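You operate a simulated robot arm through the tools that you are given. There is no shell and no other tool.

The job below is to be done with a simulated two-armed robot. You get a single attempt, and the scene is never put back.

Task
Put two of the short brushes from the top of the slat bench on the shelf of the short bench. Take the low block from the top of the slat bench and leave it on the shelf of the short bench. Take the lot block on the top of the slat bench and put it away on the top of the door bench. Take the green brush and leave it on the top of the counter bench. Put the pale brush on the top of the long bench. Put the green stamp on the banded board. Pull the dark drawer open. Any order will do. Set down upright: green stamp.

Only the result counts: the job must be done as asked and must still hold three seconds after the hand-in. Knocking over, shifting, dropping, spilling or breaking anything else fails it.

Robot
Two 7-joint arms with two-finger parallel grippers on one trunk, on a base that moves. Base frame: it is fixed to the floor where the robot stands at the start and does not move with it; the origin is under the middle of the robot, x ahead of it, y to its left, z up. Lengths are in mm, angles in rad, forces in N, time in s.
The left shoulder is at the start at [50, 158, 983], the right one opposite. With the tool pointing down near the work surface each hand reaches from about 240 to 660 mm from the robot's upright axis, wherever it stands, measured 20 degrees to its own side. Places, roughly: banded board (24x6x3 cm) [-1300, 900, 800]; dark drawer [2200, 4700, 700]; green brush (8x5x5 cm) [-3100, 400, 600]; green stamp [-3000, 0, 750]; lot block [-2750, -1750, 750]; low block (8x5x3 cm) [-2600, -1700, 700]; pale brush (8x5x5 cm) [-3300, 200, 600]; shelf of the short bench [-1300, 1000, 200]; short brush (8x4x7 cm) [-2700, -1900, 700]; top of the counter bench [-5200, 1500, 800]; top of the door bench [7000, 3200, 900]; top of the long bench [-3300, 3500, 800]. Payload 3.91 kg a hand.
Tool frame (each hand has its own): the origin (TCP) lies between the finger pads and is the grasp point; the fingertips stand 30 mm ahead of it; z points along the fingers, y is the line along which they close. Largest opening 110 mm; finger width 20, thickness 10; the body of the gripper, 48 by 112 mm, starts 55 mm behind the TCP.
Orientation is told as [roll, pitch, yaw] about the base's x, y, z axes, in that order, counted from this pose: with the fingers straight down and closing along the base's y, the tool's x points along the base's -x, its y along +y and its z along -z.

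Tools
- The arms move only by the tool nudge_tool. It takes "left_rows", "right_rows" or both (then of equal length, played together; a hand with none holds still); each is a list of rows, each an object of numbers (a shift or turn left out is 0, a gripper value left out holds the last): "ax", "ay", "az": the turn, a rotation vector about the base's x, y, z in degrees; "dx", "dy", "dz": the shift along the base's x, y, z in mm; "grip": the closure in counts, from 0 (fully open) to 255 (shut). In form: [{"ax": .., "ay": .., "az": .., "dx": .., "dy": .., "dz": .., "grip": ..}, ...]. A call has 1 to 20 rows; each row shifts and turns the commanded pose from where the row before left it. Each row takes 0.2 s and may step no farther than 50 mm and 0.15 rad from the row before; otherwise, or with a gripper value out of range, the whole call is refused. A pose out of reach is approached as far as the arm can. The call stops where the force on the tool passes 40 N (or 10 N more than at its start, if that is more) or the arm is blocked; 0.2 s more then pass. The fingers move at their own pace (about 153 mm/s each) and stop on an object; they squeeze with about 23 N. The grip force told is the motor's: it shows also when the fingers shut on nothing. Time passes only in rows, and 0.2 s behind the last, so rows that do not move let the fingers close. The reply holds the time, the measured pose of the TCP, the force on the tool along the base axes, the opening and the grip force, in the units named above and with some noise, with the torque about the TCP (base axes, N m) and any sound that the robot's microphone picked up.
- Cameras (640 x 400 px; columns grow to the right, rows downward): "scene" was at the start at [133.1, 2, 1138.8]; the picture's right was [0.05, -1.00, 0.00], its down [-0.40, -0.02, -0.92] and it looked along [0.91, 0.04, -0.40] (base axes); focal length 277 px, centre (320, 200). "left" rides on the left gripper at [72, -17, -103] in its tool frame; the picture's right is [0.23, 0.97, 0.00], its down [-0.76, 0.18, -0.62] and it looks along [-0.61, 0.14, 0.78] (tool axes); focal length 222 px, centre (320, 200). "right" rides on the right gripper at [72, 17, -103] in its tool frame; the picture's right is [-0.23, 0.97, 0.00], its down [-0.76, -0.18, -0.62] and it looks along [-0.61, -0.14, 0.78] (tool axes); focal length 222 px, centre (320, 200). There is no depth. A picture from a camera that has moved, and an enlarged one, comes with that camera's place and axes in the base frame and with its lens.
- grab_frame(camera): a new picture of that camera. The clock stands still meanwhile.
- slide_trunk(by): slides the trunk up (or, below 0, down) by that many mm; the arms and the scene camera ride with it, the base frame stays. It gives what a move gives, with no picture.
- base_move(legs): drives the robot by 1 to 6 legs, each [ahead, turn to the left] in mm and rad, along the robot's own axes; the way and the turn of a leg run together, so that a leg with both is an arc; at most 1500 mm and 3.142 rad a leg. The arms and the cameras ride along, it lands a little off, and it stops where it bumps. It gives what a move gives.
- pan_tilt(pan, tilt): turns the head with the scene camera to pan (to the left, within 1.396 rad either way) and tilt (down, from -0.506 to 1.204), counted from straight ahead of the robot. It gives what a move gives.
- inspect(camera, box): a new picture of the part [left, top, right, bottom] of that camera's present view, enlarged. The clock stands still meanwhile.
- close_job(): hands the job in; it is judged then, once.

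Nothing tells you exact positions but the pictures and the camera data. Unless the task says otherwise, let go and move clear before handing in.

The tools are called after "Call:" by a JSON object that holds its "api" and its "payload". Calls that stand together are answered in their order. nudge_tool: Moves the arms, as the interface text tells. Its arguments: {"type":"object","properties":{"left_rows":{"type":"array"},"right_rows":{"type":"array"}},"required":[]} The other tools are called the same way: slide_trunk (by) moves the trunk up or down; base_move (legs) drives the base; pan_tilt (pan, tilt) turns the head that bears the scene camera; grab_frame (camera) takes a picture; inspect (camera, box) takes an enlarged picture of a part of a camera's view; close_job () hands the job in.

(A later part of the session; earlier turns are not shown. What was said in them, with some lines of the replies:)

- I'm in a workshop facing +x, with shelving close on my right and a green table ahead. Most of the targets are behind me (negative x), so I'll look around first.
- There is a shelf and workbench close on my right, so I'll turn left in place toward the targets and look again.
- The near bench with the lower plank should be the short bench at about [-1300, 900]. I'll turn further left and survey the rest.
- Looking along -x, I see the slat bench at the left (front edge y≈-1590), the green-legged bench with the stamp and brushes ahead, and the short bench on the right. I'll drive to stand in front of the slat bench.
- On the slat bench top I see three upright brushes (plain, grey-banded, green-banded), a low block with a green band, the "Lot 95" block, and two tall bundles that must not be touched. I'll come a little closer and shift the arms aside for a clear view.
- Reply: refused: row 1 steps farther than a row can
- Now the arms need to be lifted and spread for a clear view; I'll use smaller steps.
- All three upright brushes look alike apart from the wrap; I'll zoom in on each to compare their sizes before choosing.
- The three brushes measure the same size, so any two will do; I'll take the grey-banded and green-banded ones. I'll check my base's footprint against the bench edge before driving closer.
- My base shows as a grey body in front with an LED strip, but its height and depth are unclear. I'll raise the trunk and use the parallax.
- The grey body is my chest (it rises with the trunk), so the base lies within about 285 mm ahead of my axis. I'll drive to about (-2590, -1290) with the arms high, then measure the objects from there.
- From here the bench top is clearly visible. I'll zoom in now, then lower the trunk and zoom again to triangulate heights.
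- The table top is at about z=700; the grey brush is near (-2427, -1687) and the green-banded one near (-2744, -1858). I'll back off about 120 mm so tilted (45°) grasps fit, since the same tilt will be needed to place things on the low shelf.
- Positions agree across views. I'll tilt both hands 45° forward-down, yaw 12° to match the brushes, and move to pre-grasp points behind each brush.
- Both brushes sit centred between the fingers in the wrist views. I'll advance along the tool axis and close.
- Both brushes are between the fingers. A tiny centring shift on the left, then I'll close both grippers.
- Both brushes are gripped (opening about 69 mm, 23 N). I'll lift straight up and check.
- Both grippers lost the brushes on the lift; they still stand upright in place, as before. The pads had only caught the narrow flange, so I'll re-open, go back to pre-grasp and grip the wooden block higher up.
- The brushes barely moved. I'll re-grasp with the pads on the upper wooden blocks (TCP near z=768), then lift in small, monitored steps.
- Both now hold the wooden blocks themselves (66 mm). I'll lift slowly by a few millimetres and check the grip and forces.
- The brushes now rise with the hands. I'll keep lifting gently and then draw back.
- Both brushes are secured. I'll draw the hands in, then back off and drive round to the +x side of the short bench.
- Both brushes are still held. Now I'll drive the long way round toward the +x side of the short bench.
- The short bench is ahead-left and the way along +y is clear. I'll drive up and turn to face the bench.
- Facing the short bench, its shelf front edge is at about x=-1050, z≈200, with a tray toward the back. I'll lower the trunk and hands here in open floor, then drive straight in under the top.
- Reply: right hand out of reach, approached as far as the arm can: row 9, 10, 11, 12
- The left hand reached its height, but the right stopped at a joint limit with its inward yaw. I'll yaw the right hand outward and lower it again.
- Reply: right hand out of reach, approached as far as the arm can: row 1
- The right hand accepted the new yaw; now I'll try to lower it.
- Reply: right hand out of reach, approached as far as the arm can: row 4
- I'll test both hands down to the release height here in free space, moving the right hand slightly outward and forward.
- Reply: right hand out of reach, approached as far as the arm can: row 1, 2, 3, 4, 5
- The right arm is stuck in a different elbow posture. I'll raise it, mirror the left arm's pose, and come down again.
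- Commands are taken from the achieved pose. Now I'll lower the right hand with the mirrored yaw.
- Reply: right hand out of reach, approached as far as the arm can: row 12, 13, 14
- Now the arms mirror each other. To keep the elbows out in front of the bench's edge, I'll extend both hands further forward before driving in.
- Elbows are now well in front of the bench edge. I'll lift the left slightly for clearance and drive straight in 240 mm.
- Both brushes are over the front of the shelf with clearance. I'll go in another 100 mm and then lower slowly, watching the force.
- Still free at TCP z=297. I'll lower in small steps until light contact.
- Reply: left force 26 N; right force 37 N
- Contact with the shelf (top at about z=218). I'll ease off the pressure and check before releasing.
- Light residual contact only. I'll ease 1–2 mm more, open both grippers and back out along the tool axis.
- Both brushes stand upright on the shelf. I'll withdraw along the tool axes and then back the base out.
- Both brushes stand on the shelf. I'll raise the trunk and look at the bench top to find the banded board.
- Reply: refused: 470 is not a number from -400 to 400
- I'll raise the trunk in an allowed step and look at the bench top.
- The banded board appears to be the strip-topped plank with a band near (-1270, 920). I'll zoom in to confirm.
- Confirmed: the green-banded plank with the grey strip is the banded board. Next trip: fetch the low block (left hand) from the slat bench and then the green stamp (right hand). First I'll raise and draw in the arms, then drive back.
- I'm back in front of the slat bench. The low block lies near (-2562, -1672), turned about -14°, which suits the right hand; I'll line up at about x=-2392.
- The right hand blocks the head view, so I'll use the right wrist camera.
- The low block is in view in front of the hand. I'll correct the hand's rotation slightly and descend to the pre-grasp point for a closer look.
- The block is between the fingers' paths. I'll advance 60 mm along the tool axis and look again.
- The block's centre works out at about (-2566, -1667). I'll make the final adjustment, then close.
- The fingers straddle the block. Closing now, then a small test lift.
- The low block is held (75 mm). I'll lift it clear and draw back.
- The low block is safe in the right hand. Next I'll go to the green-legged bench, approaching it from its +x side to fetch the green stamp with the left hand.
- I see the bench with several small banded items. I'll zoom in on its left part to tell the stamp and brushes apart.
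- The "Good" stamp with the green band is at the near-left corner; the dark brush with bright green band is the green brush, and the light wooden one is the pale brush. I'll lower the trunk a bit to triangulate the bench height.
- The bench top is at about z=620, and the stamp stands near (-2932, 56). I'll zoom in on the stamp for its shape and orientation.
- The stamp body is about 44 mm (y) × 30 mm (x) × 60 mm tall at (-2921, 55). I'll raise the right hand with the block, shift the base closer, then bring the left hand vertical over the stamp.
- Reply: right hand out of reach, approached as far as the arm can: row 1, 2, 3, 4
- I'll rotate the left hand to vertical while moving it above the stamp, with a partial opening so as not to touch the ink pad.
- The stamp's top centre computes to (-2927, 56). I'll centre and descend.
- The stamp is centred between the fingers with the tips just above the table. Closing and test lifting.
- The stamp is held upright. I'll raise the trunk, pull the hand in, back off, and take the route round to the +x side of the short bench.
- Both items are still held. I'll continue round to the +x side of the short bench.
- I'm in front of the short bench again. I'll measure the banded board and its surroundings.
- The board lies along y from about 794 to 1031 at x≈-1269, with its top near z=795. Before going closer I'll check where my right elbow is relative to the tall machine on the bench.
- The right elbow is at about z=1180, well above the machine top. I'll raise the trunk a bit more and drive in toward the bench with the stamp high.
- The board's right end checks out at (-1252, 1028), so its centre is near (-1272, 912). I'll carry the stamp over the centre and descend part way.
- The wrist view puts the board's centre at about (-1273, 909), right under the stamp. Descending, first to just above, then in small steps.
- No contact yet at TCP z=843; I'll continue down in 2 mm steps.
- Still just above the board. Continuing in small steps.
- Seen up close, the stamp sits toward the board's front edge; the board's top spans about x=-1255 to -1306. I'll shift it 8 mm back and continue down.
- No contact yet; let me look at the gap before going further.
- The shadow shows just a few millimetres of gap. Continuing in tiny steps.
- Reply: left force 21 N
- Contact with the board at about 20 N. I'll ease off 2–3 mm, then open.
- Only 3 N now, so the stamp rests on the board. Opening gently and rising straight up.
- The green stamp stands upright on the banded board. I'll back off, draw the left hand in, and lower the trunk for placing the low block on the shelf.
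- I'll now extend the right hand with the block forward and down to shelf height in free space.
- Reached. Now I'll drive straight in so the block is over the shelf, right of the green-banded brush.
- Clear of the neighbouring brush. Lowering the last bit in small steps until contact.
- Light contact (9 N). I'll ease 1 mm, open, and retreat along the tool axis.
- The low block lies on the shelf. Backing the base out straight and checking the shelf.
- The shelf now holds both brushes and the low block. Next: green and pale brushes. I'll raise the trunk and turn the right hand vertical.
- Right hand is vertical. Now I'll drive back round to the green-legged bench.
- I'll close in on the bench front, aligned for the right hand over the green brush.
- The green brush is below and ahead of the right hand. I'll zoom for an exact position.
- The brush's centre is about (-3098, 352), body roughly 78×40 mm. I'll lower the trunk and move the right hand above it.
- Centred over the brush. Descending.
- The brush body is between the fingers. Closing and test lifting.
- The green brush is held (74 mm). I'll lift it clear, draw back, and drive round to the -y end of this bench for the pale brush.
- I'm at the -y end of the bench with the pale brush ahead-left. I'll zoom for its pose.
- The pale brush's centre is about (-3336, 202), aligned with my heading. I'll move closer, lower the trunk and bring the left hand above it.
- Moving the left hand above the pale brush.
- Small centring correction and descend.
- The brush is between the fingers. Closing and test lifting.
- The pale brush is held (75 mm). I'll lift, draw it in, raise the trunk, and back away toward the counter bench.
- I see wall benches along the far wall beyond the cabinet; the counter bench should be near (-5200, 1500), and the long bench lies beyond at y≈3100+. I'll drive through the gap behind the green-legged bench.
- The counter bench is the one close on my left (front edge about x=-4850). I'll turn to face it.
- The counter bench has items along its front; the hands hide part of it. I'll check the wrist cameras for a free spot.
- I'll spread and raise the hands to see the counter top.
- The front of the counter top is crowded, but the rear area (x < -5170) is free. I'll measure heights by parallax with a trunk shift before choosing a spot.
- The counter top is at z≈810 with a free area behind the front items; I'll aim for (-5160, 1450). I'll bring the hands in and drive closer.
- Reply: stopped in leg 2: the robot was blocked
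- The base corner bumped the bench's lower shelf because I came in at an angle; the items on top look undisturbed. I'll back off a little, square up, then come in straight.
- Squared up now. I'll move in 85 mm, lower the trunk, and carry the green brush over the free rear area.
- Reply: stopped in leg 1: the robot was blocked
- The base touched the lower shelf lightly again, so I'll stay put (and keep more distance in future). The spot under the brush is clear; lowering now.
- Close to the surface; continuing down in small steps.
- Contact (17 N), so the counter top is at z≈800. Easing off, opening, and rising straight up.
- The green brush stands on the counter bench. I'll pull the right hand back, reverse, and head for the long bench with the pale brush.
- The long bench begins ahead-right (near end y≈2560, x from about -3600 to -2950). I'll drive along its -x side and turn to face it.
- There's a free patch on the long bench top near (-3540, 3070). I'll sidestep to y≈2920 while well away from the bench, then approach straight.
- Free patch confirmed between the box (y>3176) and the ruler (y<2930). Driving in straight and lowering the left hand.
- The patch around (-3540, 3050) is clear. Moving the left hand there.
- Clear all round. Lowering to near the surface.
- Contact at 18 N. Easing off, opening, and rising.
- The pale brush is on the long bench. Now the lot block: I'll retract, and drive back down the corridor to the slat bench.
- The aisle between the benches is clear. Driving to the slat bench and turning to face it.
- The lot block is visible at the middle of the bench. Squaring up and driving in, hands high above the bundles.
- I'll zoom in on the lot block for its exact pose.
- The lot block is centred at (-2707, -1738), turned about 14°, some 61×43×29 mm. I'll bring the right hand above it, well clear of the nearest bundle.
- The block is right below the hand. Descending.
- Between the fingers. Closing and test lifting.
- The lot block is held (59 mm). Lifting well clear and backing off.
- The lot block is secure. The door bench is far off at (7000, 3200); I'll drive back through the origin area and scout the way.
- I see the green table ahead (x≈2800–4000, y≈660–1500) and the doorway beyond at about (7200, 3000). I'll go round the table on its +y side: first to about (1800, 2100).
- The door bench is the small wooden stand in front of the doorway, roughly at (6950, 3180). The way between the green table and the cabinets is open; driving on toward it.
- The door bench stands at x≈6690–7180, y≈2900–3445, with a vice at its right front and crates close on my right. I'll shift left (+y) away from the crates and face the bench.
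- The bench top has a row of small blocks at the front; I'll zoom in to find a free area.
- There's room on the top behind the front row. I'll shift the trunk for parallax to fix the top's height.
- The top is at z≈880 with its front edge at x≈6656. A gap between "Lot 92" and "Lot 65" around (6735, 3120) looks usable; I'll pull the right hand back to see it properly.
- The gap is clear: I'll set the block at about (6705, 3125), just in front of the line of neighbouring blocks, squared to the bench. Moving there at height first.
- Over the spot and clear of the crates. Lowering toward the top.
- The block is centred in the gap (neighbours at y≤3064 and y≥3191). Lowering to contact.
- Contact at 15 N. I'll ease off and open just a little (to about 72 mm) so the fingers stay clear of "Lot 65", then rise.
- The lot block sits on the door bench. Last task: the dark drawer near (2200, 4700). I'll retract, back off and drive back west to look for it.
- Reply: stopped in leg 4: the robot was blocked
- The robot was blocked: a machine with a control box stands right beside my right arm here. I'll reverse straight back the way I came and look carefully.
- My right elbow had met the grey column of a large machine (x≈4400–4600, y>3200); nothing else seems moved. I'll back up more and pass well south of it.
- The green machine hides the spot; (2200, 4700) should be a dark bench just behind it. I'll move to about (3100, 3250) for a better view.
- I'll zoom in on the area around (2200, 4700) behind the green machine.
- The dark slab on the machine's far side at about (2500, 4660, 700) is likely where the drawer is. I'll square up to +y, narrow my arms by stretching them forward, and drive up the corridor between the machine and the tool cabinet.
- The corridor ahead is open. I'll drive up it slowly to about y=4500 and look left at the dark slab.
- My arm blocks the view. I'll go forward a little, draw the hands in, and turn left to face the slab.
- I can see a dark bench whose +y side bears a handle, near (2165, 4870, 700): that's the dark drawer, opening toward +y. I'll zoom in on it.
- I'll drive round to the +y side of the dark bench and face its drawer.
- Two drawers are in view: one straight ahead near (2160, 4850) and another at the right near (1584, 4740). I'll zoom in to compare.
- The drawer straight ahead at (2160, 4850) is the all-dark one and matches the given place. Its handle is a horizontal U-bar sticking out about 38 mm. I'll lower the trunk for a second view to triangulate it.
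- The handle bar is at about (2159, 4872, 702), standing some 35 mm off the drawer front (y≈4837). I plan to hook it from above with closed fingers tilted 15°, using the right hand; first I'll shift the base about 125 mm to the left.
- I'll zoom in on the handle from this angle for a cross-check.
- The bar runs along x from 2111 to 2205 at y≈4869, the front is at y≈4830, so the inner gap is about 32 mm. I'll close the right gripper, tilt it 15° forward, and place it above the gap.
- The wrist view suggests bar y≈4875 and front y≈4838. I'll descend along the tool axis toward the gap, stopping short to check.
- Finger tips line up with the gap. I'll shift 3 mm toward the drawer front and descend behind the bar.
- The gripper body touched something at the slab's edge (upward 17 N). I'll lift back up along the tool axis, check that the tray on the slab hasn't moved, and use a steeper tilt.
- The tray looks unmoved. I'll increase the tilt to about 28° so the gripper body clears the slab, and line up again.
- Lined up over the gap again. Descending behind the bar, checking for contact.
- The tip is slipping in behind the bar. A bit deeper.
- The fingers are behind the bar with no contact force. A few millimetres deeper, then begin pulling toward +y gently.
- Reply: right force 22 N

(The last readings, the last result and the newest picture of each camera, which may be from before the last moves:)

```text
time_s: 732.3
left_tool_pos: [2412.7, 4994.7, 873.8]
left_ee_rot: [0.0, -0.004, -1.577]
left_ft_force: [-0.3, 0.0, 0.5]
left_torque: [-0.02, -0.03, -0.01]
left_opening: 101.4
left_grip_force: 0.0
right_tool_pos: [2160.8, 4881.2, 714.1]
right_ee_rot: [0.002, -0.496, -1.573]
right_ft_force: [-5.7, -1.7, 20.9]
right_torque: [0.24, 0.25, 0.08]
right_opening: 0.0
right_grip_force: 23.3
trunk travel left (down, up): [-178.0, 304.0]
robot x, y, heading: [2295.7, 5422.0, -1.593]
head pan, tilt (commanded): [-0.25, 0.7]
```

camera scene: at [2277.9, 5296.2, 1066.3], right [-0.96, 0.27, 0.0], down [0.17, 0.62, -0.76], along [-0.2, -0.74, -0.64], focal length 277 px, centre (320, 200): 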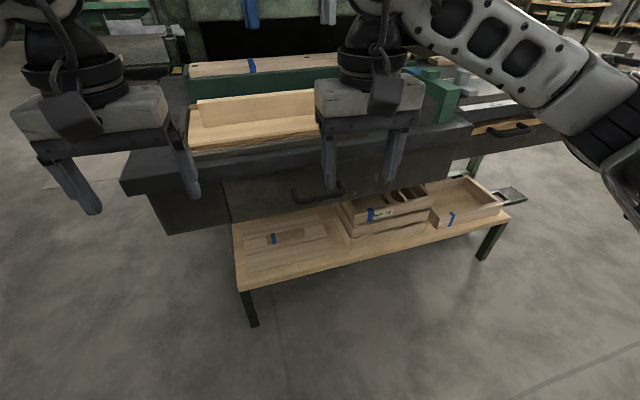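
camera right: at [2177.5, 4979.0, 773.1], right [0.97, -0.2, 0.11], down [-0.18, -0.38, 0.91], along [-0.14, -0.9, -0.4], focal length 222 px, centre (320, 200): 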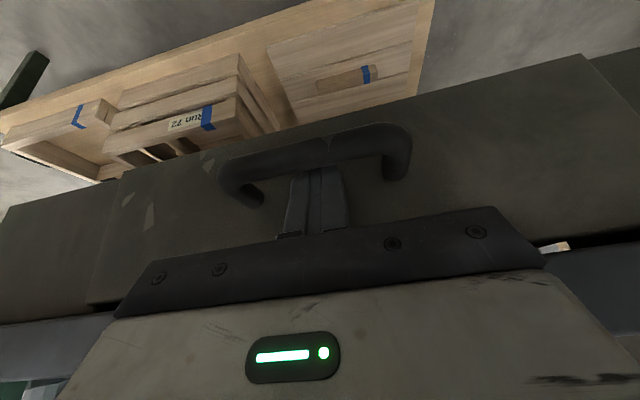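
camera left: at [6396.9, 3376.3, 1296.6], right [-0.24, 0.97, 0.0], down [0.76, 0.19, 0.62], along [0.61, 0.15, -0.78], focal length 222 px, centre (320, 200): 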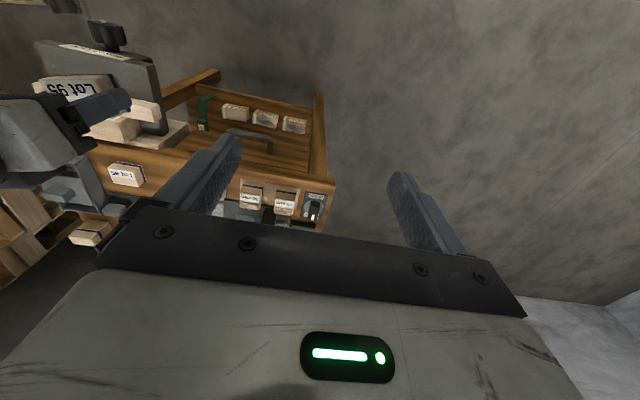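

Upward force instead of a pull; let me look before continuing.

Call:
{"api": "grab_frame", "payload": {"camera": "right"}}

Call:
{"api": "inspect", "payload": {"camera": "scene", "box": [260, 120, 400, 220]}}

```text
taken
camera right: at [2177.5, 4995.9, 770.4], right [0.97, -0.2, 0.11], down [-0.18, -0.37, 0.91], along [-0.14, -0.91, -0.4], focal length 222 px, centre (320, 200)
```

right: 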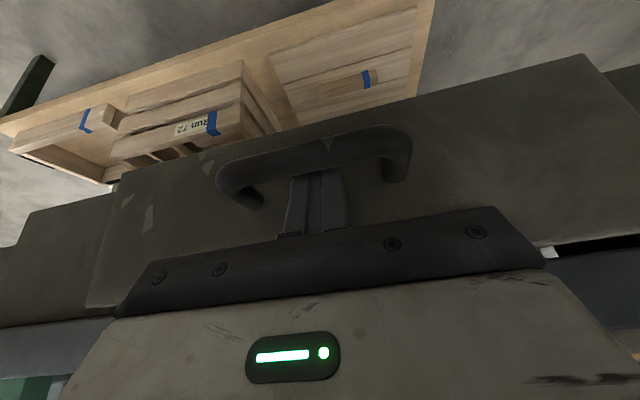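

```text
4.00 times, centred on (330, 170) of scene
camera zoom: at [2277.9, 5297.5, 1066.7], right [-0.96, 0.27, 0.0], down [0.17, 0.62, -0.77], along [-0.2, -0.74, -0.64], focal length 1109 px, centre (280, 320)
```

zoom: 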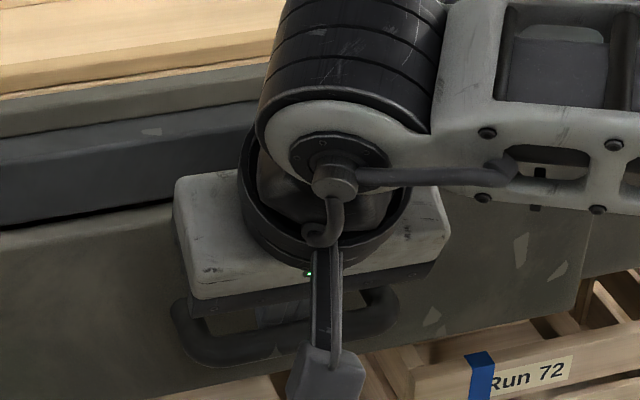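

The drawer has actually begun to move out with the hook. I'll relieve the vertical pressure slightly and keep pulling.

Call:
{"api": "nudge_tool", "payload": {"right_rows": [{"dz": 2, "dy": 4}, {"dy": 8}, {"dy": 8}, {"dy": 8}, {}]}}

Call:
{"api": "grab_frame", "payload": {"camera": "right"}}

```text
time_s: 733.5
left_tool_pos: [2411.4, 4994.2, 871.2]
left_ee_rot: [0.0, -0.005, -1.578]
left_ft_force: [-0.5, -0.2, 0.1]
left_torque: [0.02, -0.01, -0.02]
left_opening: 101.2
left_grip_force: 0.1
right_tool_pos: [2160.1, 4911.5, 714.0]
right_ee_rot: [0.002, -0.494, -1.572]
right_ft_force: [-14.5, -0.6, 20.7]
right_torque: [0.4, 0.42, 0.08]
right_opening: 0.0
right_grip_force: 23.1
trunk travel left (down, up): [-178.0, 304.0]
robot x, y, heading: [2302.3, 5421.2, -1.592]
head pan, tilt (commanded): [-0.25, 0.7]
```

```text
taken
camera right: at [2177.1, 5024.7, 770.8], right [0.97, -0.2, 0.11], down [-0.18, -0.37, 0.91], along [-0.14, -0.91, -0.4], focal length 222 px, centre (320, 200)
```

right: 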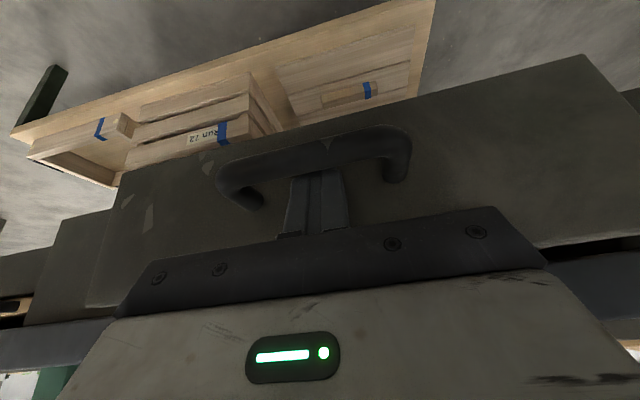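

The drawer follows the hook. I'll continue pulling in small rows with slight relief adjustments.

Call:
{"api": "nudge_tool", "payload": {"right_rows": [{"dy": 8, "dx": -1.5, "dz": 0.5}, {"dy": 10, "dx": -1.5}, {"dy": 10}, {"dy": 10}, {"dy": 10}, {"dy": 10}, {}]}}

Call:
{"api": "grab_frame", "payload": {"camera": "scene"}}

```text
time_s: 735.1
left_tool_pos: [2411.9, 4994.1, 871.8]
left_ee_rot: [0.0, -0.004, -1.577]
left_ft_force: [-0.1, -0.3, 0.5]
left_torque: [-0.05, 0.0, -0.03]
left_opening: 101.4
left_grip_force: 0.1
right_tool_pos: [2157.5, 4969.2, 713.5]
right_ee_rot: [0.002, -0.49, -1.571]
right_ft_force: [-6.8, -0.2, 15.5]
right_torque: [0.25, 0.27, 0.04]
right_opening: 0.0
right_grip_force: 23.0
trunk travel left (down, up): [-178.0, 304.0]
robot x, y, heading: [2297.8, 5422.2, -1.595]
head pan, tilt (commanded): [-0.25, 0.7]
```

```text
taken
camera scene: at [2277.8, 5297.1, 1066.4], right [-0.96, 0.27, 0.0], down [0.17, 0.62, -0.77], along [-0.2, -0.74, -0.64], focal length 277 px, centre (320, 200)
```

scene: 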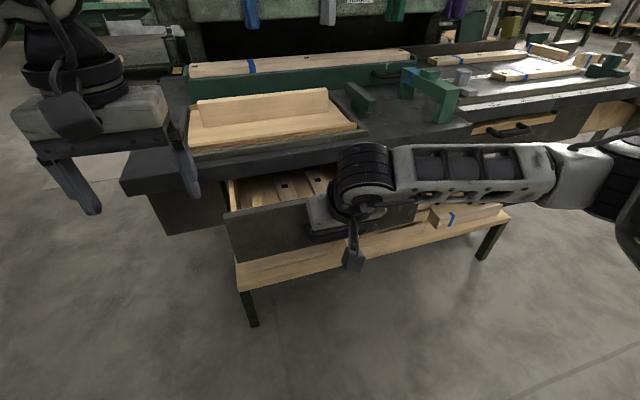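

The drawer is about 100 mm open. Continuing to pull.

Call:
{"api": "nudge_tool", "payload": {"right_rows": [{"dy": 10, "dx": -1}, {"dy": 12}, {"dy": 12}, {"dy": 12}, {"dy": 12}, {"dy": 12}, {"dy": 12}, {}]}}

Call:
{"api": "grab_frame", "payload": {"camera": "scene"}}

```text
time_s: 736.9
left_tool_pos: [2412.0, 4994.1, 871.9]
left_ee_rot: [0.0, -0.004, -1.578]
left_ft_force: [-0.1, -1.0, -0.5]
left_torque: [-0.02, 0.02, 0.03]
left_opening: 101.7
left_grip_force: 0.1
right_tool_pos: [2156.0, 5050.4, 714.5]
right_ee_rot: [0.002, -0.495, -1.57]
right_ft_force: [-16.6, 0.6, 26.7]
right_torque: [0.4, 0.38, 0.12]
right_opening: 0.3
right_grip_force: 23.4
trunk travel left (down, up): [-178.0, 304.0]
robot x, y, heading: [2297.0, 5420.7, -1.589]
head pan, tilt (commanded): [-0.25, 0.7]
```

```text
taken
camera scene: at [2277.4, 5297.4, 1066.6], right [-0.96, 0.27, 0.0], down [0.17, 0.62, -0.77], along [-0.2, -0.74, -0.64], focal length 277 px, centre (320, 200)
```

scene: 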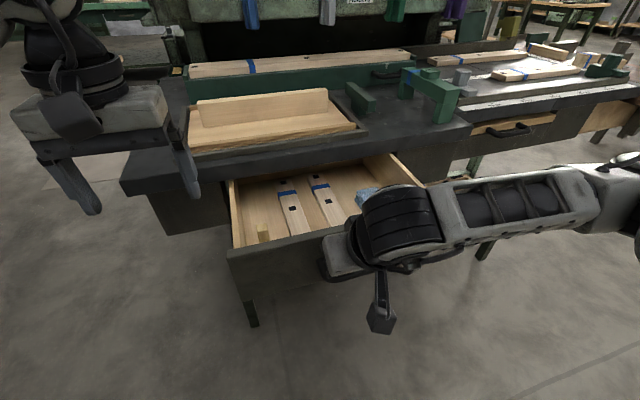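

About 180 mm open. I'll relieve the side and vertical forces a little and pull further.

Call:
{"api": "nudge_tool", "payload": {"right_rows": [{"dx": -2, "dz": 1}, {"dy": 10, "dx": -1}, {"dy": 12}, {"dy": 12}, {"dy": 12}, {"dy": 12}, {}]}}

Call:
{"api": "grab_frame", "payload": {"camera": "scene"}}

```text
time_s: 738.2
left_tool_pos: [2411.8, 4993.5, 870.4]
left_ee_rot: [0.0, -0.002, -1.579]
left_ft_force: [0.2, 0.4, 0.7]
left_torque: [-0.03, 0.0, 0.02]
left_opening: 101.5
left_grip_force: 0.2
right_tool_pos: [2154.4, 5080.8, 715.5]
right_ee_rot: [-0.003, -0.515, -1.584]
right_ft_force: [-0.9, -1.8, 2.1]
right_torque: [-0.02, -0.02, -0.01]
right_opening: 0.1
right_grip_force: 22.5
right hand out of reach, approached as far as the arm can: row 5, 6
trunk travel left (down, up): [-178.0, 304.0]
robot x, y, heading: [2304.2, 5423.2, -1.593]
head pan, tilt (commanded): [-0.25, 0.7]
stopped in row 6 (right hand): the force on the tool passed its limit at 44 N (the readings are from after the stop); the commanded pose is now the measured one
```

```text
taken
camera scene: at [2277.6, 5295.6, 1066.1], right [-0.96, 0.27, 0.0], down [0.17, 0.62, -0.77], along [-0.2, -0.74, -0.64], focal length 277 px, centre (320, 200)
```

scene: 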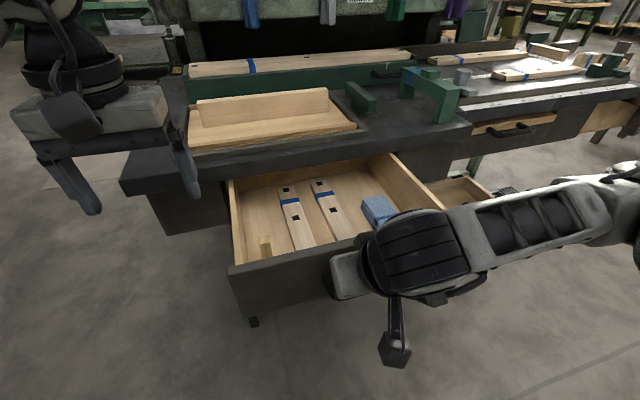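

The arm ran to its near limit with the drawer about 210 mm out. I'll check the hook and then pull a little further by reversing the base.

Call:
{"api": "grab_frame", "payload": {"camera": "right"}}

Call:
{"api": "inspect", "payload": {"camera": "scene", "box": [200, 130, 480, 330]}}

```text
taken
camera right: at [2174.3, 5196.4, 770.1], right [0.97, -0.21, 0.11], down [-0.18, -0.35, 0.92], along [-0.16, -0.91, -0.38], focal length 222 px, centre (320, 200)
```

right: 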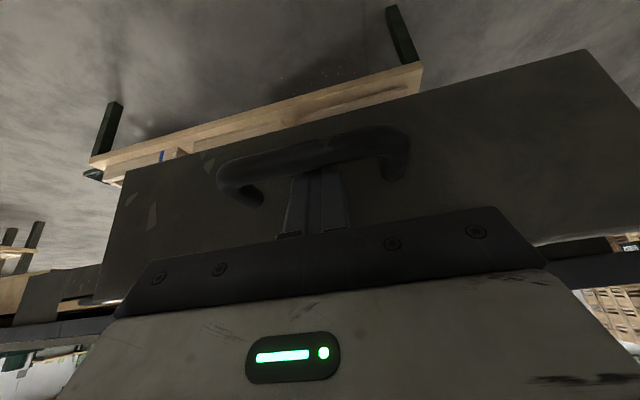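

```text
2.00 times, centred on (340, 230) of scene
camera zoom: at [2277.6, 5295.6, 1066.1], right [-0.96, 0.27, 0.0], down [0.17, 0.62, -0.77], along [-0.2, -0.74, -0.64], focal length 555 px, centre (280, 140)
```

zoom: 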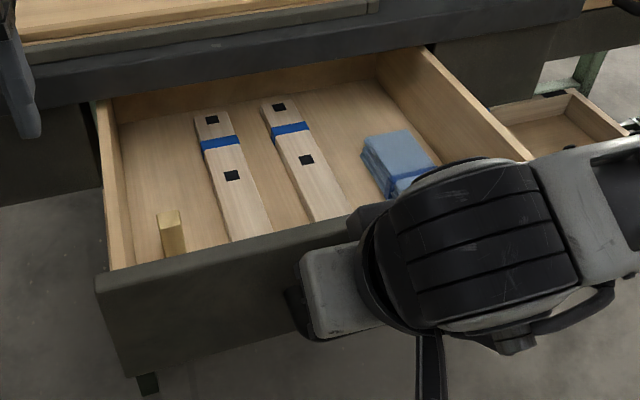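

The drawer's back wall is now visible at the slab's edge, so it is essentially fully open. I'll unhook by raising the hand straight up.

Call:
{"api": "nudge_tool", "payload": {"right_rows": [{"dy": -4}, {"dz": 8}, {"dz": 10}, {"dz": 10}, {"dz": 12}, {"dz": 15}, {"dz": 15}, {}]}}

Call:
{"api": "grab_frame", "payload": {"camera": "right"}}

Call:
{"api": "grab_frame", "payload": {"camera": "scene"}}

```text
time_s: 740.0
left_tool_pos: [2411.1, 4993.1, 871.7]
left_ee_rot: [0.001, -0.002, -1.577]
left_ft_force: [0.0, 0.2, -0.6]
left_torque: [0.0, -0.02, -0.03]
left_opening: 101.5
left_grip_force: 0.2
right_tool_pos: [2153.9, 5075.9, 785.8]
right_ee_rot: [-0.003, -0.511, -1.583]
right_ft_force: [0.4, -0.1, -0.2]
right_torque: [0.0, 0.01, -0.02]
right_opening: 0.3
right_grip_force: 22.5
trunk travel left (down, up): [-178.0, 304.0]
robot x, y, heading: [2297.2, 5420.8, -1.592]
head pan, tilt (commanded): [-0.25, 0.7]
```

```text
taken
camera right: at [2173.6, 5191.3, 840.5], right [0.97, -0.21, 0.11], down [-0.18, -0.36, 0.92], along [-0.16, -0.91, -0.38], focal length 222 px, centre (320, 200)
```

right: 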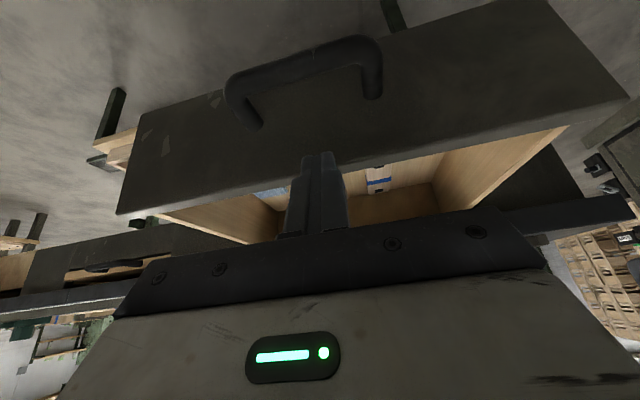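

```text
taken
camera scene: at [2277.6, 5295.7, 1066.3], right [-0.96, 0.27, 0.0], down [0.17, 0.62, -0.76], along [-0.2, -0.74, -0.64], focal length 277 px, centre (320, 200)
```

scene: 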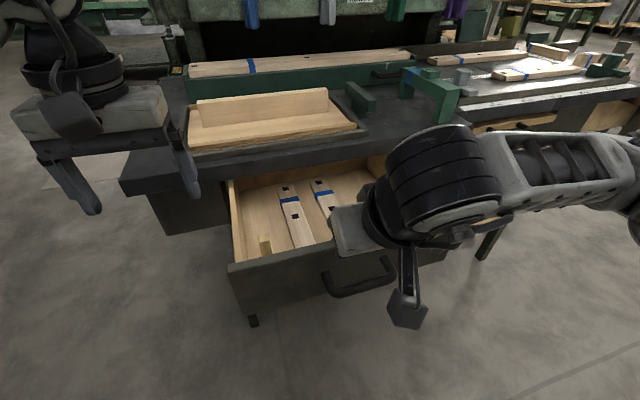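

Unhooked; the drawer stands about 210 mm out, with perhaps some travel left. To be sure it's fully open, I'll back the base up 150 mm, re-hook, and pull until its stop.

Call:
{"api": "base_move", "payload": {"legs": [[-150, 0]]}}

Call:
{"api": "nudge_tool", "payload": {"right_rows": [{"dy": -30}, {"dy": -38}, {"dy": -38}, {"dy": -38}, {}]}}

Call:
{"api": "grab_frame", "payload": {"camera": "right"}}

```text
time_s: 741.4
left_tool_pos: [2413.1, 5142.3, 871.9]
left_ee_rot: [0.0, -0.004, -1.581]
left_ft_force: [-0.5, -0.8, 0.2]
left_torque: [-0.01, 0.01, 0.0]
left_opening: 101.4
left_grip_force: 0.0
right_tool_pos: [2156.7, 5225.5, 785.0]
right_ee_rot: [-0.005, -0.512, -1.585]
right_ft_force: [-1.6, -0.4, -0.6]
right_torque: [0.01, 0.01, 0.01]
right_opening: 0.0
right_grip_force: 22.9
trunk travel left (down, up): [-178.0, 304.0]
robot x, y, heading: [2303.7, 5567.1, -1.597]
head pan, tilt (commanded): [-0.25, 0.7]
```

```text
time_s: 742.5
left_tool_pos: [2414.6, 5142.1, 871.6]
left_ee_rot: [-0.001, -0.003, -1.58]
left_ft_force: [0.2, -0.7, -0.3]
left_torque: [0.03, -0.04, -0.02]
left_opening: 101.3
left_grip_force: 0.0
right_tool_pos: [2155.6, 5079.5, 784.1]
right_ee_rot: [-0.002, -0.512, -1.585]
right_ft_force: [-0.2, -0.3, 0.2]
right_torque: [0.01, 0.01, 0.01]
right_opening: 0.0
right_grip_force: 22.8
trunk travel left (down, up): [-178.0, 304.0]
robot x, y, heading: [2304.6, 5571.3, -1.591]
head pan, tilt (commanded): [-0.25, 0.7]
```

```text
taken
camera right: at [2175.6, 5195.4, 839.6], right [0.97, -0.21, 0.11], down [-0.18, -0.36, 0.92], along [-0.16, -0.91, -0.39], focal length 222 px, centre (320, 200)
```

right: 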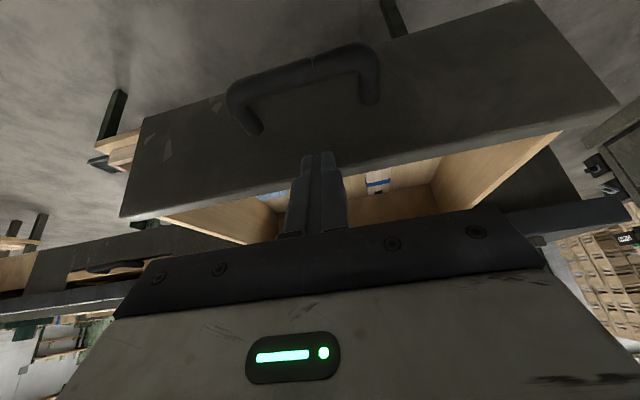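

Aligned again above the gap. Lowering straight down behind the bar.

Call:
{"api": "nudge_tool", "payload": {"right_rows": [{"dy": -5}, {"dz": -15}, {"dz": -15}, {"dz": -15}, {"dz": -13}, {"dz": -10}, {}]}}

Call:
{"api": "grab_frame", "payload": {"camera": "right"}}

```text
time_s: 744.1
left_tool_pos: [2415.1, 5142.4, 872.6]
left_ee_rot: [0.0, -0.003, -1.581]
left_ft_force: [0.3, -0.6, -0.1]
left_torque: [-0.03, 0.0, 0.04]
left_opening: 101.3
left_grip_force: 0.0
right_tool_pos: [2156.4, 5075.6, 716.3]
right_ee_rot: [-0.005, -0.51, -1.587]
right_ft_force: [0.2, -0.9, -0.2]
right_torque: [0.0, 0.03, 0.0]
right_opening: 0.2
right_grip_force: 23.2
trunk travel left (down, up): [-178.0, 304.0]
robot x, y, heading: [2305.6, 5570.1, -1.599]
head pan, tilt (commanded): [-0.25, 0.7]
```

```text
taken
camera right: at [2175.9, 5191.0, 771.6], right [0.97, -0.21, 0.11], down [-0.18, -0.36, 0.92], along [-0.16, -0.91, -0.39], focal length 222 px, centre (320, 200)
```

right: 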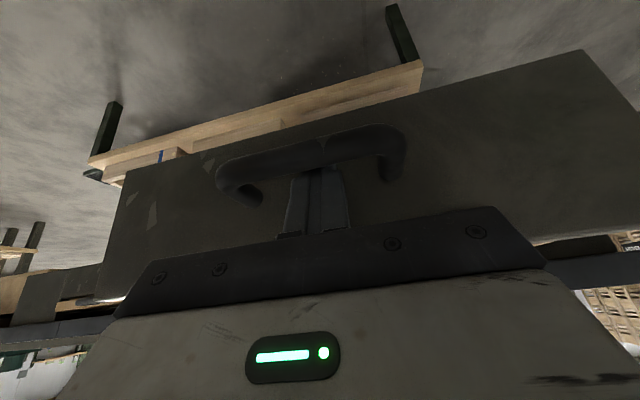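

Hooked behind the bar again. Pulling gently further.

Call:
{"api": "nudge_tool", "payload": {"right_rows": [{"dy": 4}, {"dy": 6}, {"dy": 8}, {"dy": 8}, {"dy": 8}, {}]}}

Call:
{"api": "grab_frame", "payload": {"camera": "right"}}

```text
time_s: 745.0
left_tool_pos: [2414.2, 5141.0, 870.7]
left_ee_rot: [0.0, -0.004, -1.579]
left_ft_force: [0.2, -0.5, 0.7]
left_torque: [0.01, 0.03, 0.02]
left_opening: 101.4
left_grip_force: 0.1
right_tool_pos: [2154.6, 5087.1, 725.1]
right_ee_rot: [0.0, -0.542, -1.594]
right_ft_force: [-1.3, -1.5, 3.2]
right_torque: [-0.16, 0.04, 0.0]
right_opening: 0.0
right_grip_force: 22.9
trunk travel left (down, up): [-178.0, 304.0]
robot x, y, heading: [2302.2, 5565.7, -1.594]
head pan, tilt (commanded): [-0.25, 0.7]
stopped in row 4 (right hand): the force on the tool passed its limit at 55 N (the readings are from after the stop); the commanded pose is now the measured one
```

```text
taken
camera right: at [2175.4, 5203.3, 776.1], right [0.97, -0.22, 0.12], down [-0.19, -0.33, 0.93], along [-0.16, -0.92, -0.36], focal length 222 px, centre (320, 200)
```

right: 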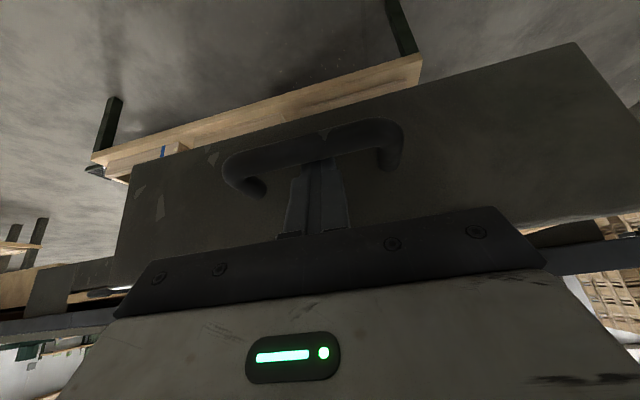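

The hard stop (55 N after about 10 mm) confirms the drawer is fully open. Unhooking and moving clear.

Call:
{"api": "nudge_tool", "payload": {"right_rows": [{"dy": -5}, {"dz": 8}, {"dz": 12}, {"dz": 15}, {"dz": 20}, {"dz": 25}, {"dz": 30, "dy": 15}, {"dz": 30, "dy": 30}, {"dy": 40}]}}

Call:
{"api": "base_move", "payload": {"legs": [[-100, 0]]}}

Call:
{"api": "pan_tilt", "payload": {"pan": -0.2, "tilt": 0.6}}

Call:
{"api": "grab_frame", "payload": {"camera": "scene"}}

```text
time_s: 747.0
left_tool_pos: [2414.3, 5141.4, 871.1]
left_ee_rot: [0.0, -0.004, -1.58]
left_ft_force: [0.8, 0.5, -1.2]
left_torque: [0.02, 0.02, -0.02]
left_opening: 101.4
left_grip_force: 0.0
right_tool_pos: [2155.2, 5167.9, 864.1]
right_ee_rot: [0.0, -0.538, -1.593]
right_ft_force: [0.1, 0.7, -0.4]
right_torque: [-0.03, 0.03, 0.0]
right_opening: 0.1
right_grip_force: 22.5
trunk travel left (down, up): [-178.0, 304.0]
robot x, y, heading: [2304.0, 5568.2, -1.591]
head pan, tilt (commanded): [-0.25, 0.7]
```

```text
time_s: 748.2
left_tool_pos: [2418.3, 5239.6, 872.0]
left_ee_rot: [0.0, -0.004, -1.575]
left_ft_force: [-1.9, 1.0, 0.0]
left_torque: [0.01, 0.01, 0.01]
left_opening: 101.6
left_grip_force: 0.2
right_tool_pos: [2158.4, 5265.0, 863.9]
right_ee_rot: [0.0, -0.539, -1.592]
right_ft_force: [-0.2, 0.1, 0.1]
right_torque: [0.04, 0.0, -0.01]
right_opening: 0.0
right_grip_force: 23.2
trunk travel left (down, up): [-178.0, 304.0]
robot x, y, heading: [2304.0, 5667.5, -1.591]
head pan, tilt (commanded): [-0.25, 0.7]
```

```text
time_s: 748.8
left_tool_pos: [2417.6, 5241.2, 871.6]
left_ee_rot: [0.001, -0.004, -1.577]
left_ft_force: [0.3, -0.7, -0.3]
left_torque: [0.0, 0.0, -0.02]
left_opening: 101.7
left_grip_force: 0.1
right_tool_pos: [2157.7, 5266.3, 863.3]
right_ee_rot: [0.003, -0.539, -1.592]
right_ft_force: [0.5, -1.1, 0.6]
right_torque: [-0.04, 0.01, -0.03]
right_opening: 0.0
right_grip_force: 22.6
trunk travel left (down, up): [-178.0, 304.0]
robot x, y, heading: [2303.0, 5667.6, -1.59]
head pan, tilt (commanded): [-0.201, 0.6]
```

```text
taken
camera scene: at [2286.2, 5538.6, 1074.8], right [-0.98, 0.22, 0.0], down [0.12, 0.55, -0.82], along [-0.18, -0.8, -0.57], focal length 277 px, centre (320, 200)
```

scene: 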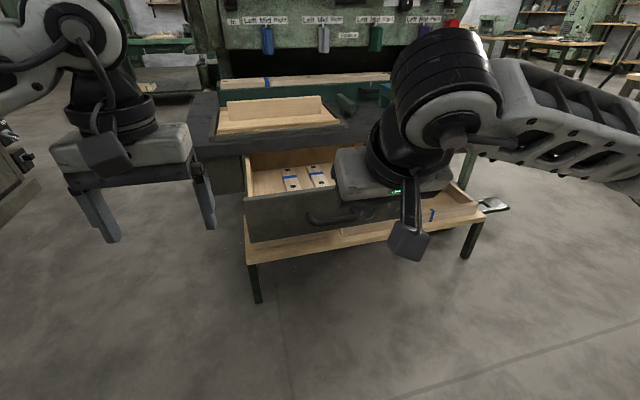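

All seven parts are done: the drawer stands fully open with my hands clear, and every placed item was seen at rest after release. Handing in now.

Call:
{"api": "close_job", "payload": {}}

```text
The job is handed in.
```

I finished every item in the job and handed it in. I looked at each piece after letting go of it, but I did not drive back for a last look at all of them before handing in.

| Item | Result |
|---|---|
| Two short brushes (the grey-banded and green-banded ones) | Upright on the shelf of the short bench |
| Low block | On the shelf of the short bench |
| Lot block ("Lot 95") | On the top of the door bench |
| Green brush | On the top of the counter bench, behind the items at the front |
| Pale brush | On the top of the long bench |
| Green stamp | Upright on the banded board |
| Dark drawer | Pulled about 210 mm out, to its stop |

There were some unplanned contacts, which could matter since nothing else was to be shifted:
- **Counter bench:** the base bumped its lower shelf twice on the way in. The items on top looked undisturbed.
- **Large grey machine near (4500, 3200):** the robot was blocked beside it. I think my right elbow met its column. I backed away, and nothing looked moved.
- **Slab above the dark drawer:** the gripper pressed on its front edge with about 17 N while I was reaching for the handle. The tray on it looked to be in the same place afterwards.
- **First grasp of the short brushes:** both slipped out of the grippers at first. They stayed standing, the grey-banded one moved a few millimetres, and I then gripped them again higher up.
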